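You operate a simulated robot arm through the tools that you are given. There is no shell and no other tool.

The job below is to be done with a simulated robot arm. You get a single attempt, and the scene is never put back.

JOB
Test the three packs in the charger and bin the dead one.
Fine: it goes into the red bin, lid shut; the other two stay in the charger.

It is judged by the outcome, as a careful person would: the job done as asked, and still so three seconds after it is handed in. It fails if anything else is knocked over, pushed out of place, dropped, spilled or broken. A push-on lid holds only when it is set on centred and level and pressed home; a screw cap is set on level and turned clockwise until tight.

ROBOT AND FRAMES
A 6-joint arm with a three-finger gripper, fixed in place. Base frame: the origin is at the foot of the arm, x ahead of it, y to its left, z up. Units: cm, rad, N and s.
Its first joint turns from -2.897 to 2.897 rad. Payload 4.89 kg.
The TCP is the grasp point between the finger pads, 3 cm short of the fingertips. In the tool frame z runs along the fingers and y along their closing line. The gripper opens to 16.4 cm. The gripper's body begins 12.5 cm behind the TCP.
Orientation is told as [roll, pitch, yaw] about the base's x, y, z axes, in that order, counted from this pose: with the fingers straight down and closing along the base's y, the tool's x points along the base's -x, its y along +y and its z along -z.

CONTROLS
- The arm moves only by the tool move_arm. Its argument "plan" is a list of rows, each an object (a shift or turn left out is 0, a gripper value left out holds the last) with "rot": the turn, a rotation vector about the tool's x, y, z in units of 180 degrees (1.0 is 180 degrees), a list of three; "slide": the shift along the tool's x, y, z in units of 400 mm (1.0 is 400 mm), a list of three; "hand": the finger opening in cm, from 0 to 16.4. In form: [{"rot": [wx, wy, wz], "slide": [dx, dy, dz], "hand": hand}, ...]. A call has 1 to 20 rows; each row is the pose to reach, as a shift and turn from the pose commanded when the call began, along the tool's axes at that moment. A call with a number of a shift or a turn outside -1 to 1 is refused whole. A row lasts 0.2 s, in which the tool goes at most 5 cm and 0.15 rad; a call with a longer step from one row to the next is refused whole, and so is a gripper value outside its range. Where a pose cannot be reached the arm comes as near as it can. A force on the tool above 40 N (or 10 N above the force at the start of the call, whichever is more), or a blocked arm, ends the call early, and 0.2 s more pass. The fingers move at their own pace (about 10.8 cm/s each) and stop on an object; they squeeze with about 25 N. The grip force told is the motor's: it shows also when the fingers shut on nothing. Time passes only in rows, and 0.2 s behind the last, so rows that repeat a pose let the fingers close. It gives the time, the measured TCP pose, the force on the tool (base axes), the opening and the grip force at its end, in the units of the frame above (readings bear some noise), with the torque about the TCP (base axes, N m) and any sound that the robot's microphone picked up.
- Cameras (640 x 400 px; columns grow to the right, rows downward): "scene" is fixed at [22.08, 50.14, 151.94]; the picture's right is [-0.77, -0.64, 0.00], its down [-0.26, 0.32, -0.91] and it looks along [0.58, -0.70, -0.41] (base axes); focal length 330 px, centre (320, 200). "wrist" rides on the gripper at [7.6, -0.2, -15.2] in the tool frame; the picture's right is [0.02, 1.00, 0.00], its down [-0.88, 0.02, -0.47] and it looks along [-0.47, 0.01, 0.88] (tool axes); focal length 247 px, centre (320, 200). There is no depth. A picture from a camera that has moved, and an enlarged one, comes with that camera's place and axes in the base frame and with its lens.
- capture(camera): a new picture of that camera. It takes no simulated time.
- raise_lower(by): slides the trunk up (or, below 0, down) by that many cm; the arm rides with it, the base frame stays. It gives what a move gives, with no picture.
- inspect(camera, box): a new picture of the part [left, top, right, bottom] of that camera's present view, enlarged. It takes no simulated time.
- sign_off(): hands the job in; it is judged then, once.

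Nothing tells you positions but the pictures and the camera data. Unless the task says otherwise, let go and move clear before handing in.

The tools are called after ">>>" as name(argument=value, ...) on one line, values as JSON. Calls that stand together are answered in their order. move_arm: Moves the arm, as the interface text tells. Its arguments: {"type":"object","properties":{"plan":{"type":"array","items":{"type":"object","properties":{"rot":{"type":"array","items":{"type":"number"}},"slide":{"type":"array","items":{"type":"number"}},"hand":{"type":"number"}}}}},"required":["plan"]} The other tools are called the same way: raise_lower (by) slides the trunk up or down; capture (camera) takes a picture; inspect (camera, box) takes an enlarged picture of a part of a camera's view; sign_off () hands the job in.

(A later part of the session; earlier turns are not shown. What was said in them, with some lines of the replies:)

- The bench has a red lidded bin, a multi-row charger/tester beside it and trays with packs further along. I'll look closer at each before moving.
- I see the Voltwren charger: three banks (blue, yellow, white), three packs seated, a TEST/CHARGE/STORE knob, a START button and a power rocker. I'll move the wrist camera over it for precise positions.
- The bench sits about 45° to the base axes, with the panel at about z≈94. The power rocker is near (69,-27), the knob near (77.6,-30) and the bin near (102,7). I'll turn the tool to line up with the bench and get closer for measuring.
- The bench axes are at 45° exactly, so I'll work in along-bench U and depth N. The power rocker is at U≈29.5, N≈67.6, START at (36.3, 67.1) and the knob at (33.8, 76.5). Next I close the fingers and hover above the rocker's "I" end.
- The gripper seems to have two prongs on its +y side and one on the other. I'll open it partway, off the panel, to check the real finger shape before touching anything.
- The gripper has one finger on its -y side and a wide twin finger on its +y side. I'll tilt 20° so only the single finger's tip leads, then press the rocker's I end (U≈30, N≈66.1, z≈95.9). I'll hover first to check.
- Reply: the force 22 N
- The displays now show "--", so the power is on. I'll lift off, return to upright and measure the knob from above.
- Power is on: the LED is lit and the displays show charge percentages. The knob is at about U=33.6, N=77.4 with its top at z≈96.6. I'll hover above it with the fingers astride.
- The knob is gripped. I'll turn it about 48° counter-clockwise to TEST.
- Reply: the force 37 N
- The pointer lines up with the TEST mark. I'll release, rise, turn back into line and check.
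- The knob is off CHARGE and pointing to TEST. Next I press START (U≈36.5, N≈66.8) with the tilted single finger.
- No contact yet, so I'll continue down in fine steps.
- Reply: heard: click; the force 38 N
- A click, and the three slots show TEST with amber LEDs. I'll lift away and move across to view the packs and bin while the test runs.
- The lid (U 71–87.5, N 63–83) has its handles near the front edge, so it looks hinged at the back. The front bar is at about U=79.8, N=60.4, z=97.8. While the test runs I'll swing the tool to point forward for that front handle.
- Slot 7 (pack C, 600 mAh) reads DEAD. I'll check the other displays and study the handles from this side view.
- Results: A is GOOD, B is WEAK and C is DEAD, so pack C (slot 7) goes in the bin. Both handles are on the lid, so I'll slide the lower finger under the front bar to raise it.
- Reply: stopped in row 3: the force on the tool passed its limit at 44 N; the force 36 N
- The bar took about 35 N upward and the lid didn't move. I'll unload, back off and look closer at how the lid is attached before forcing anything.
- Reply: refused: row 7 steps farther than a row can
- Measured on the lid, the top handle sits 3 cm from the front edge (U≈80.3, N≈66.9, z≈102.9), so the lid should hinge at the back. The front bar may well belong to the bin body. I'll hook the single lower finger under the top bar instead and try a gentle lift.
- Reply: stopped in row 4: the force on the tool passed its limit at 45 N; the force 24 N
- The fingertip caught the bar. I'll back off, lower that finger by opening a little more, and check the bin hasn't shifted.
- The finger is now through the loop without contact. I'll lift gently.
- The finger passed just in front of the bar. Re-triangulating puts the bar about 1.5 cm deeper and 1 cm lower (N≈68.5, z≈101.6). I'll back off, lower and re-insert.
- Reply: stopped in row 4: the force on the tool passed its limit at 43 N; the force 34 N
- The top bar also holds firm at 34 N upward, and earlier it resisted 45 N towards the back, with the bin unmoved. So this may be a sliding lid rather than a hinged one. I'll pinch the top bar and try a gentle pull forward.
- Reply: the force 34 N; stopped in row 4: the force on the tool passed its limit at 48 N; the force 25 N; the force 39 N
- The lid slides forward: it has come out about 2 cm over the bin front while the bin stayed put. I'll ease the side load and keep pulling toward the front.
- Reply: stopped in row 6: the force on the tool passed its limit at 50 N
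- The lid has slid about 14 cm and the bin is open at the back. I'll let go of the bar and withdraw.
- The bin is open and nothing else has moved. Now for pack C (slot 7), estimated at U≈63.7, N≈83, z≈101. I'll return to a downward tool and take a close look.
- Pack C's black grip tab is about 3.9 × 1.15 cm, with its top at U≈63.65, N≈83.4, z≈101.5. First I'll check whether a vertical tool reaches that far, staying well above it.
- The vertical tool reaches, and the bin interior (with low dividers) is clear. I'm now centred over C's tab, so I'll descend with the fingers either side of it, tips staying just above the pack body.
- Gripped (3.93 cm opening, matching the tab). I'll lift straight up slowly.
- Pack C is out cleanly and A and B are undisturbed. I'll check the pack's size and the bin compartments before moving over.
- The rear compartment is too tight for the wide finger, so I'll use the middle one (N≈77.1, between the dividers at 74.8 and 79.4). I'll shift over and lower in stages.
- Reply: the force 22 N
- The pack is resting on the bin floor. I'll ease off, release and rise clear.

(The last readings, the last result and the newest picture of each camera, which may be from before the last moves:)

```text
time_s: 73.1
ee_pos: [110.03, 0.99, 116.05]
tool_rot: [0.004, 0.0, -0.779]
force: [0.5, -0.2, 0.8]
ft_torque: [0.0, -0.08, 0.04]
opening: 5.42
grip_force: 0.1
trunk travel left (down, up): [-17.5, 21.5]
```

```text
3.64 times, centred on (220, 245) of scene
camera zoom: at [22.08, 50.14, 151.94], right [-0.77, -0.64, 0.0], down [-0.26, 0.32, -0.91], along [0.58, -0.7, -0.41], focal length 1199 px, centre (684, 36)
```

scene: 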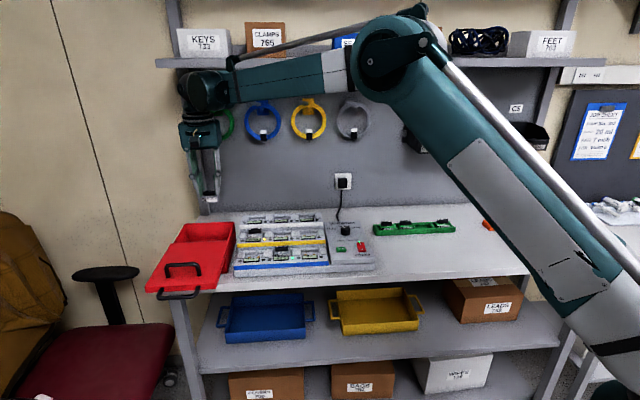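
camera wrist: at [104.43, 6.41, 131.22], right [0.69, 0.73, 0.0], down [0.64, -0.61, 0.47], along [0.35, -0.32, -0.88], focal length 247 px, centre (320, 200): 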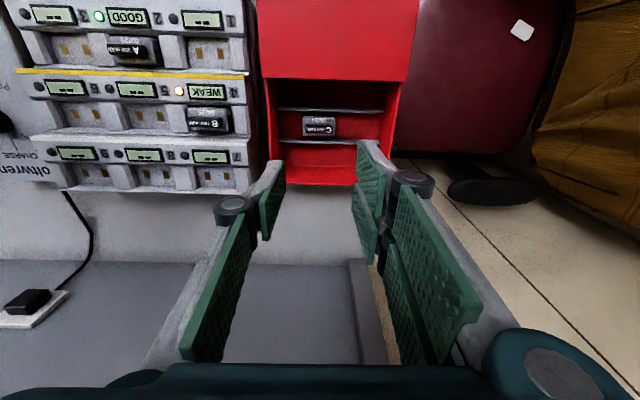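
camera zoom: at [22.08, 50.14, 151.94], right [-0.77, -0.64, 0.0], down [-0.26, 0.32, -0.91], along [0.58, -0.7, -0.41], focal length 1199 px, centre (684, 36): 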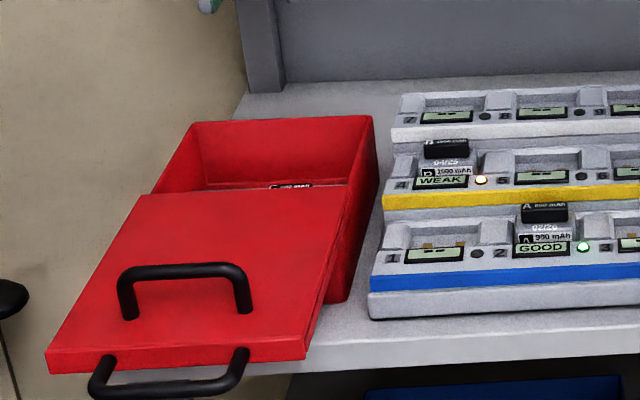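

Pack C is sitting in the bin. Next I'll slide the lid shut by pushing its top handle toward the back with closed fingers. First I move in front of the handle to measure it.

>>> move_arm(plan=[{"slide": [0.1, 0.005, 0.0], "hand": 0}, {"slide": [0.2, 0.01, 0.0], "hand": 0}, {"slide": [0.3, 0.015, 0.0], "hand": 0}, {"slide": [0.4, 0.02, 0.0], "hand": 0}, {"slide": [0.5, 0.025, 0.0], "hand": 0}, {"slide": [0.6, 0.03, 0.02], "hand": 0}, {"slide": [0.7, 0.034, 0.05], "hand": 0}, {"slide": [0.78, 0.034, 0.08], "hand": 0}, {"slide": [0.78, 0.034, 0.08], "hand": 0}])

>>> capture(camera="wrist")

>>> inspect(camera="scene", box=[110, 170, 260, 310])

```text
time_s: 75.1
ee_pos: [89.01, 23.89, 112.68]
tool_rot: [0.003, 0.0, -0.78]
force: [-0.5, 0.4, 0.1]
ft_torque: [-0.09, -0.02, 0.02]
opening: 0.0
grip_force: 25.1
trunk travel left (down, up): [-17.5, 21.5]
```

```text
taken
camera wrist: at [83.39, 29.19, 127.85], right [0.69, 0.73, 0.0], down [0.64, -0.61, 0.47], along [0.35, -0.32, -0.88], focal length 247 px, centre (320, 200)
```

wrist: 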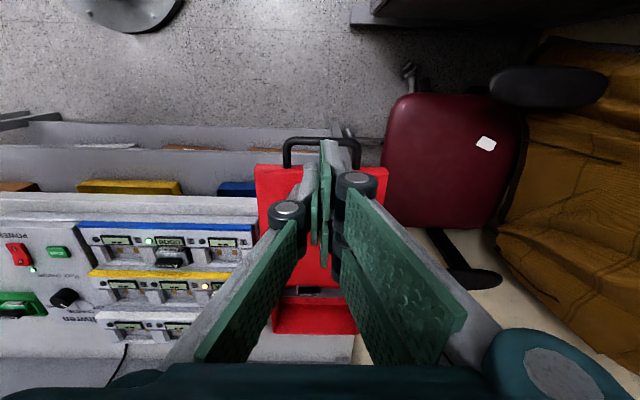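

```text
2.86 times, centred on (185, 240) of scene
camera zoom: at [22.08, 50.14, 151.94], right [-0.77, -0.64, 0.0], down [-0.26, 0.32, -0.91], along [0.58, -0.7, -0.41], focal length 942 px, centre (706, 86)
```

zoom: 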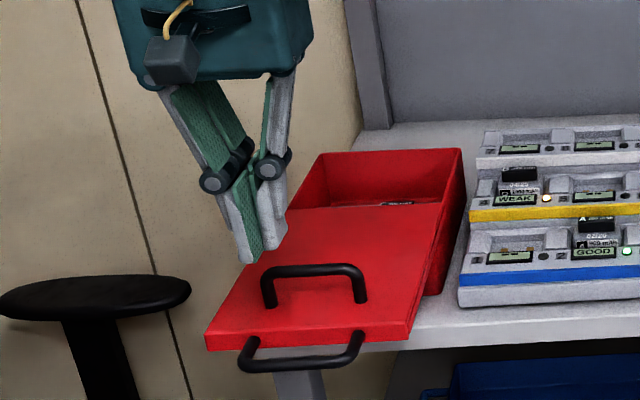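

>>> move_arm(plan=[{"slide": [-0.03, 0, 0.08], "hand": 0}, {"slide": [-0.05, -0.005, 0.16], "hand": 0}, {"slide": [-0.05, -0.005, 0.215], "hand": 0}, {"slide": [-0.05, -0.005, 0.245], "hand": 0}, {"slide": [-0.05, -0.005, 0.245], "hand": 0}])

>>> inspect(camera="wrist", box=[220, 90, 440, 230])

>>> inspect(camera="scene", box=[110, 170, 260, 310])

```text
time_s: 76.3
ee_pos: [90.11, 22.44, 102.97]
tool_rot: [0.003, 0.0, -0.777]
force: [1.2, -0.4, -0.1]
ft_torque: [-0.04, 0.02, -0.03]
opening: 0.01
grip_force: 24.9
trunk travel left (down, up): [-17.5, 21.5]
```

```text
2.86 times, centred on (330, 160) of wrist
camera zoom: at [84.51, 27.68, 118.15], right [0.69, 0.73, 0.0], down [0.64, -0.61, 0.47], along [0.35, -0.32, -0.88], focal length 706 px, centre (291, 314)
```

zoom: 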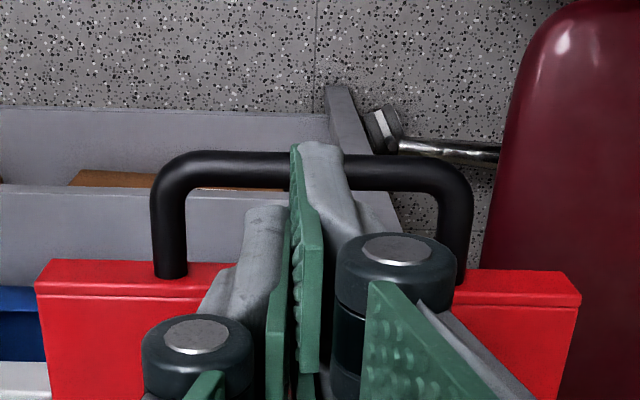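

```text
2.86 times, centred on (185, 240) of scene
camera zoom: at [22.08, 50.14, 151.94], right [-0.77, -0.64, 0.0], down [-0.26, 0.32, -0.91], along [0.58, -0.7, -0.41], focal length 942 px, centre (706, 86)
```

zoom: 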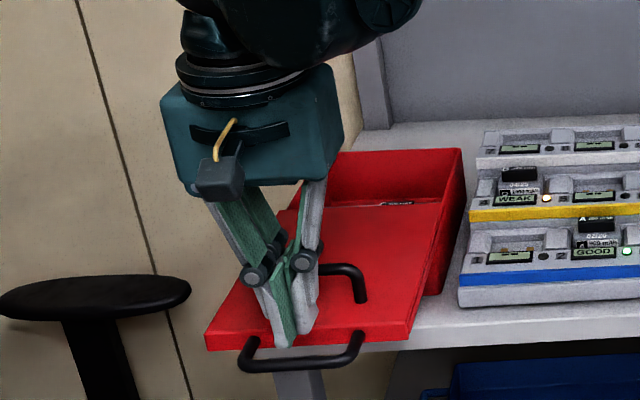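

>>> move_arm(plan=[{"slide": [-0.03, 0, 0], "hand": 0}, {"slide": [-0.055, 0, 0], "hand": 0}, {"slide": [-0.075, 0, 0], "hand": 0}, {"slide": [-0.09, 0, 0], "hand": 0}, {"slide": [-0.105, 0, 0], "hand": 0}, {"slide": [-0.12, 0, 0], "hand": 0}, {"slide": [-0.135, 0, 0], "hand": 0}, {"slide": [-0.15, 0, 0], "hand": 0}, {"slide": [-0.165, 0, 0], "hand": 0}, {"slide": [-0.18, 0, 0], "hand": 0}, {"slide": [-0.195, 0, 0], "hand": 0}])

>>> inspect(camera="scene", box=[110, 170, 260, 310])

```text
time_s: 78.7
ee_pos: [95.64, 16.87, 102.91]
tool_rot: [0.004, 0.0, -0.779]
force: [0.9, 0.1, 0.8]
ft_torque: [0.0, 0.02, 0.0]
opening: 0.0
grip_force: 24.6
trunk travel left (down, up): [-17.5, 21.5]
```

```text
2.86 times, centred on (185, 240) of scene
camera zoom: at [22.08, 50.14, 151.94], right [-0.77, -0.64, 0.0], down [-0.26, 0.32, -0.91], along [0.58, -0.7, -0.41], focal length 942 px, centre (706, 86)
```

zoom: 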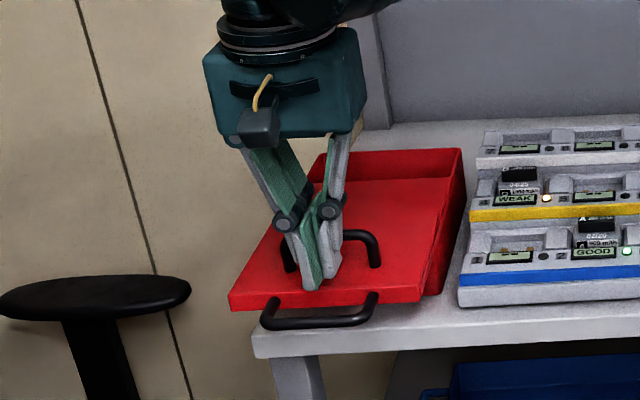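

The lid is sliding back easily. I'll keep pushing until it meets its end stop.

>>> move_arm(plan=[{"slide": [-0.0175, 0, 0], "hand": 0}, {"slide": [-0.035, 0, 0], "hand": 0}, {"slide": [-0.0525, 0, 0], "hand": 0}, {"slide": [-0.07, 0, 0], "hand": 0}, {"slide": [-0.0875, 0, 0], "hand": 0}, {"slide": [-0.105, 0, 0], "hand": 0}, {"slide": [-0.1225, 0, 0], "hand": 0}, {"slide": [-0.14, 0, 0], "hand": 0}, {"slide": [-0.1575, 0, 0], "hand": 0}, {"slide": [-0.175, 0, 0], "hand": 0}, {"slide": [-0.19, 0, 0], "hand": 0}, {"slide": [-0.2, 0, 0], "hand": 0}, {"slide": [-0.21, 0, 0], "hand": 0}, {"slide": [-0.22, 0, 0], "hand": 0}, {"slide": [-0.23, 0, 0], "hand": 0}])

>>> capture(camera="wrist")

>>> inspect(camera="scene", box=[110, 170, 260, 310])

```text
time_s: 81.9
ee_pos: [101.97, 10.58, 102.96]
tool_rot: [0.002, 0.001, -0.776]
force: [-35.0, 20.8, -6.1]
ft_torque: [0.35, 0.59, -0.27]
opening: 0.02
grip_force: 24.9
trunk travel left (down, up): [-17.5, 21.5]
```

```text
taken
camera wrist: at [96.35, 15.88, 118.16], right [0.69, 0.73, 0.0], down [0.64, -0.61, 0.47], along [0.34, -0.32, -0.88], focal length 247 px, centre (320, 200)
```

wrist: 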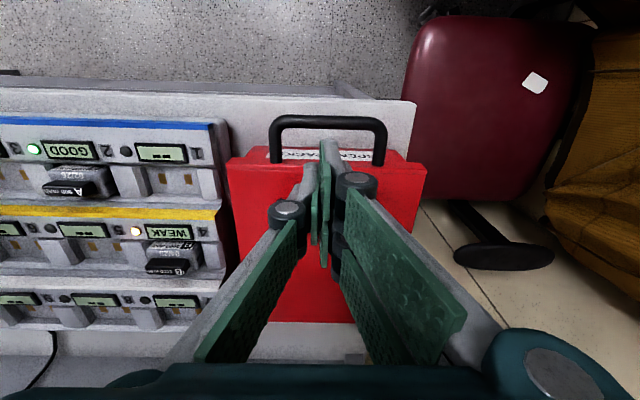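

```text
2.86 times, centred on (185, 240) of scene
camera zoom: at [22.08, 50.14, 151.94], right [-0.77, -0.64, 0.0], down [-0.26, 0.32, -0.91], along [0.58, -0.7, -0.41], focal length 942 px, centre (706, 86)
```

zoom: 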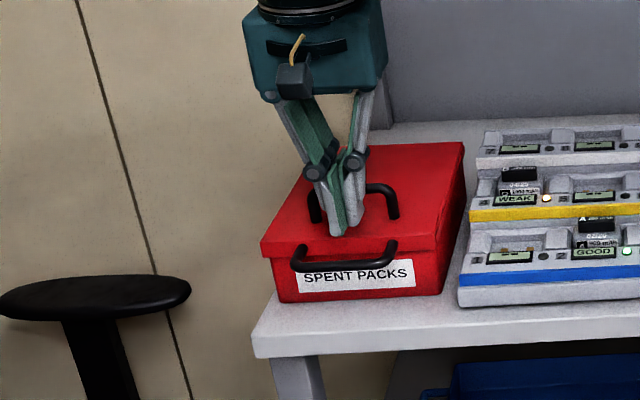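

The lid has come up against its stop (40 N) and looks shut. I'll back off, rise and retreat, then compare it with the original view.

>>> move_arm(plan=[{"slide": [0.02, 0, 0], "hand": 0}, {"slide": [0.08, 0, 0], "hand": 0}, {"slide": [0.08, 0, -0.08], "hand": 0}, {"slide": [0.08, 0, -0.18], "hand": 0}, {"slide": [0.12, -0.05, -0.28], "hand": 0}, {"slide": [0.16, -0.13, -0.35], "hand": 0}, {"slide": [0.2, -0.23, -0.38], "hand": 0}, {"slide": [0.25, -0.33, -0.38], "hand": 0}, {"slide": [0.3, -0.43, -0.38], "hand": 0}, {"slide": [0.35, -0.53, -0.38], "hand": 0}, {"slide": [0.4, -0.63, -0.38], "hand": 0}, {"slide": [0.4, -0.63, -0.38], "hand": 0}])

>>> capture(camera="scene")

>>> inspect(camera="scene", box=[160, 200, 250, 285])

>>> inspect(camera="scene", box=[225, 200, 385, 290])

>>> capture(camera="wrist")

```text
time_s: 84.5
ee_pos: [72.91, 3.71, 118.21]
tool_rot: [0.003, 0.001, -0.779]
force: [-0.8, 0.2, 0.3]
ft_torque: [-0.01, -0.17, -0.02]
opening: 0.03
grip_force: 24.9
trunk travel left (down, up): [-17.5, 21.5]
```

```text
taken
```

scene: 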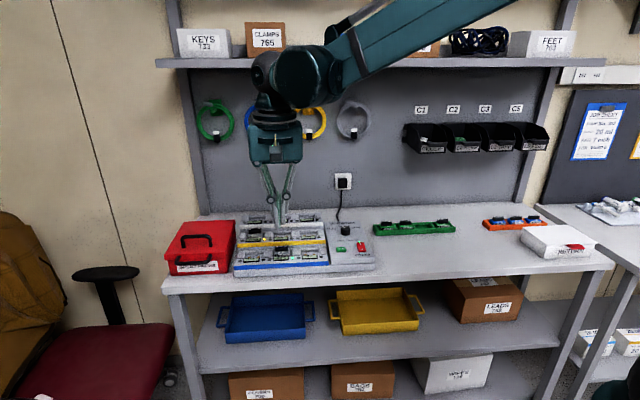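

```text
4.71 times, centred on (205, 242) of scene
camera zoom: at [22.08, 50.14, 151.94], right [-0.77, -0.64, 0.0], down [-0.26, 0.32, -0.91], along [0.58, -0.7, -0.41], focal length 1551 px, centre (861, 0)
```

zoom: 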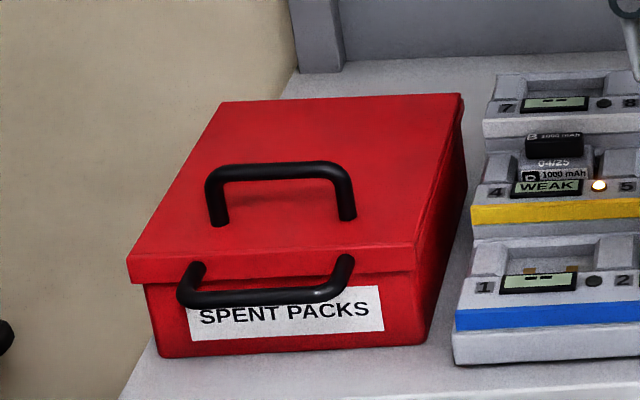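

```text
4.00 times, centred on (305, 245) of scene
camera zoom: at [22.08, 50.14, 151.94], right [-0.77, -0.64, 0.0], down [-0.26, 0.32, -0.91], along [0.58, -0.7, -0.41], focal length 1318 px, centre (380, 20)
```

zoom: 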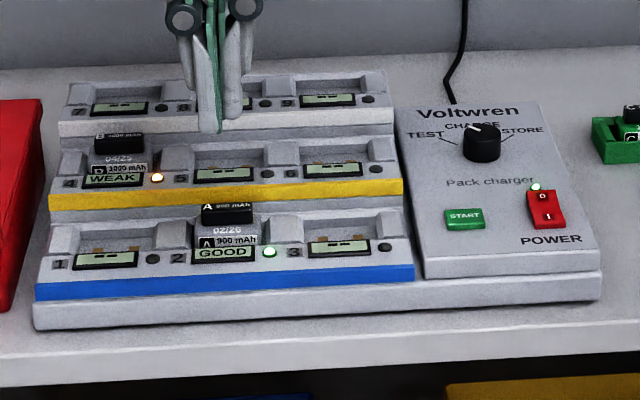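

```text
taken
camera wrist: at [67.16, 9.02, 133.39], right [0.69, 0.73, 0.0], down [0.64, -0.61, 0.47], along [0.35, -0.32, -0.88], focal length 247 px, centre (320, 200)
```

wrist: 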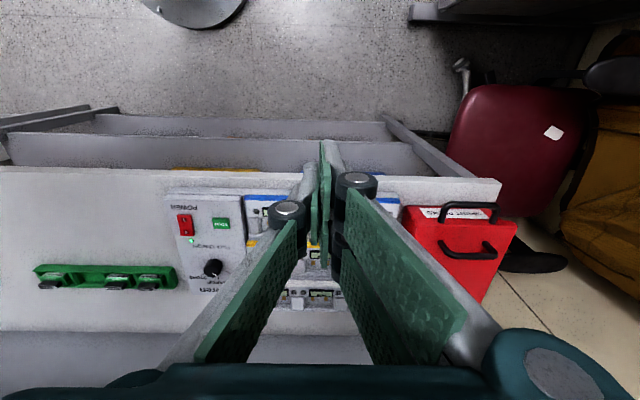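

The lid matches its original closed position pixel for pixel, with dead pack C inside. Packs A (GOOD) and B (WEAK) are still seated in the charger, and the arm is clear, so I'm handing the job in.

>>> sign_off()

```text
The job is handed in.
```

The dead pack is in the red bin with the lid shut, and the other two packs are still in the charger. I've handed the job in.

| Pack | Slot | Test result | Where it is now |
|---|---|---|---|
| A (900 mAh) | 2 | GOOD | Charger |
| B (1000 mAh) | 4 | WEAK | Charger |
| C (600 mAh) | 7 | DEAD | Red bin, middle compartment |

- **Charger:** it was off at the start. I left it switched on with the knob on TEST.
- **Bin lid:** it slides rather than lifts. Before finding that out, I pulled up on both lid handles and pushed the top one back, peaking at about 45 N. The lid and bin didn't move. The lid is back against its stop, where it started.
- **Nothing else disturbed:** in the final pictures I saw nothing knocked over or out of place.
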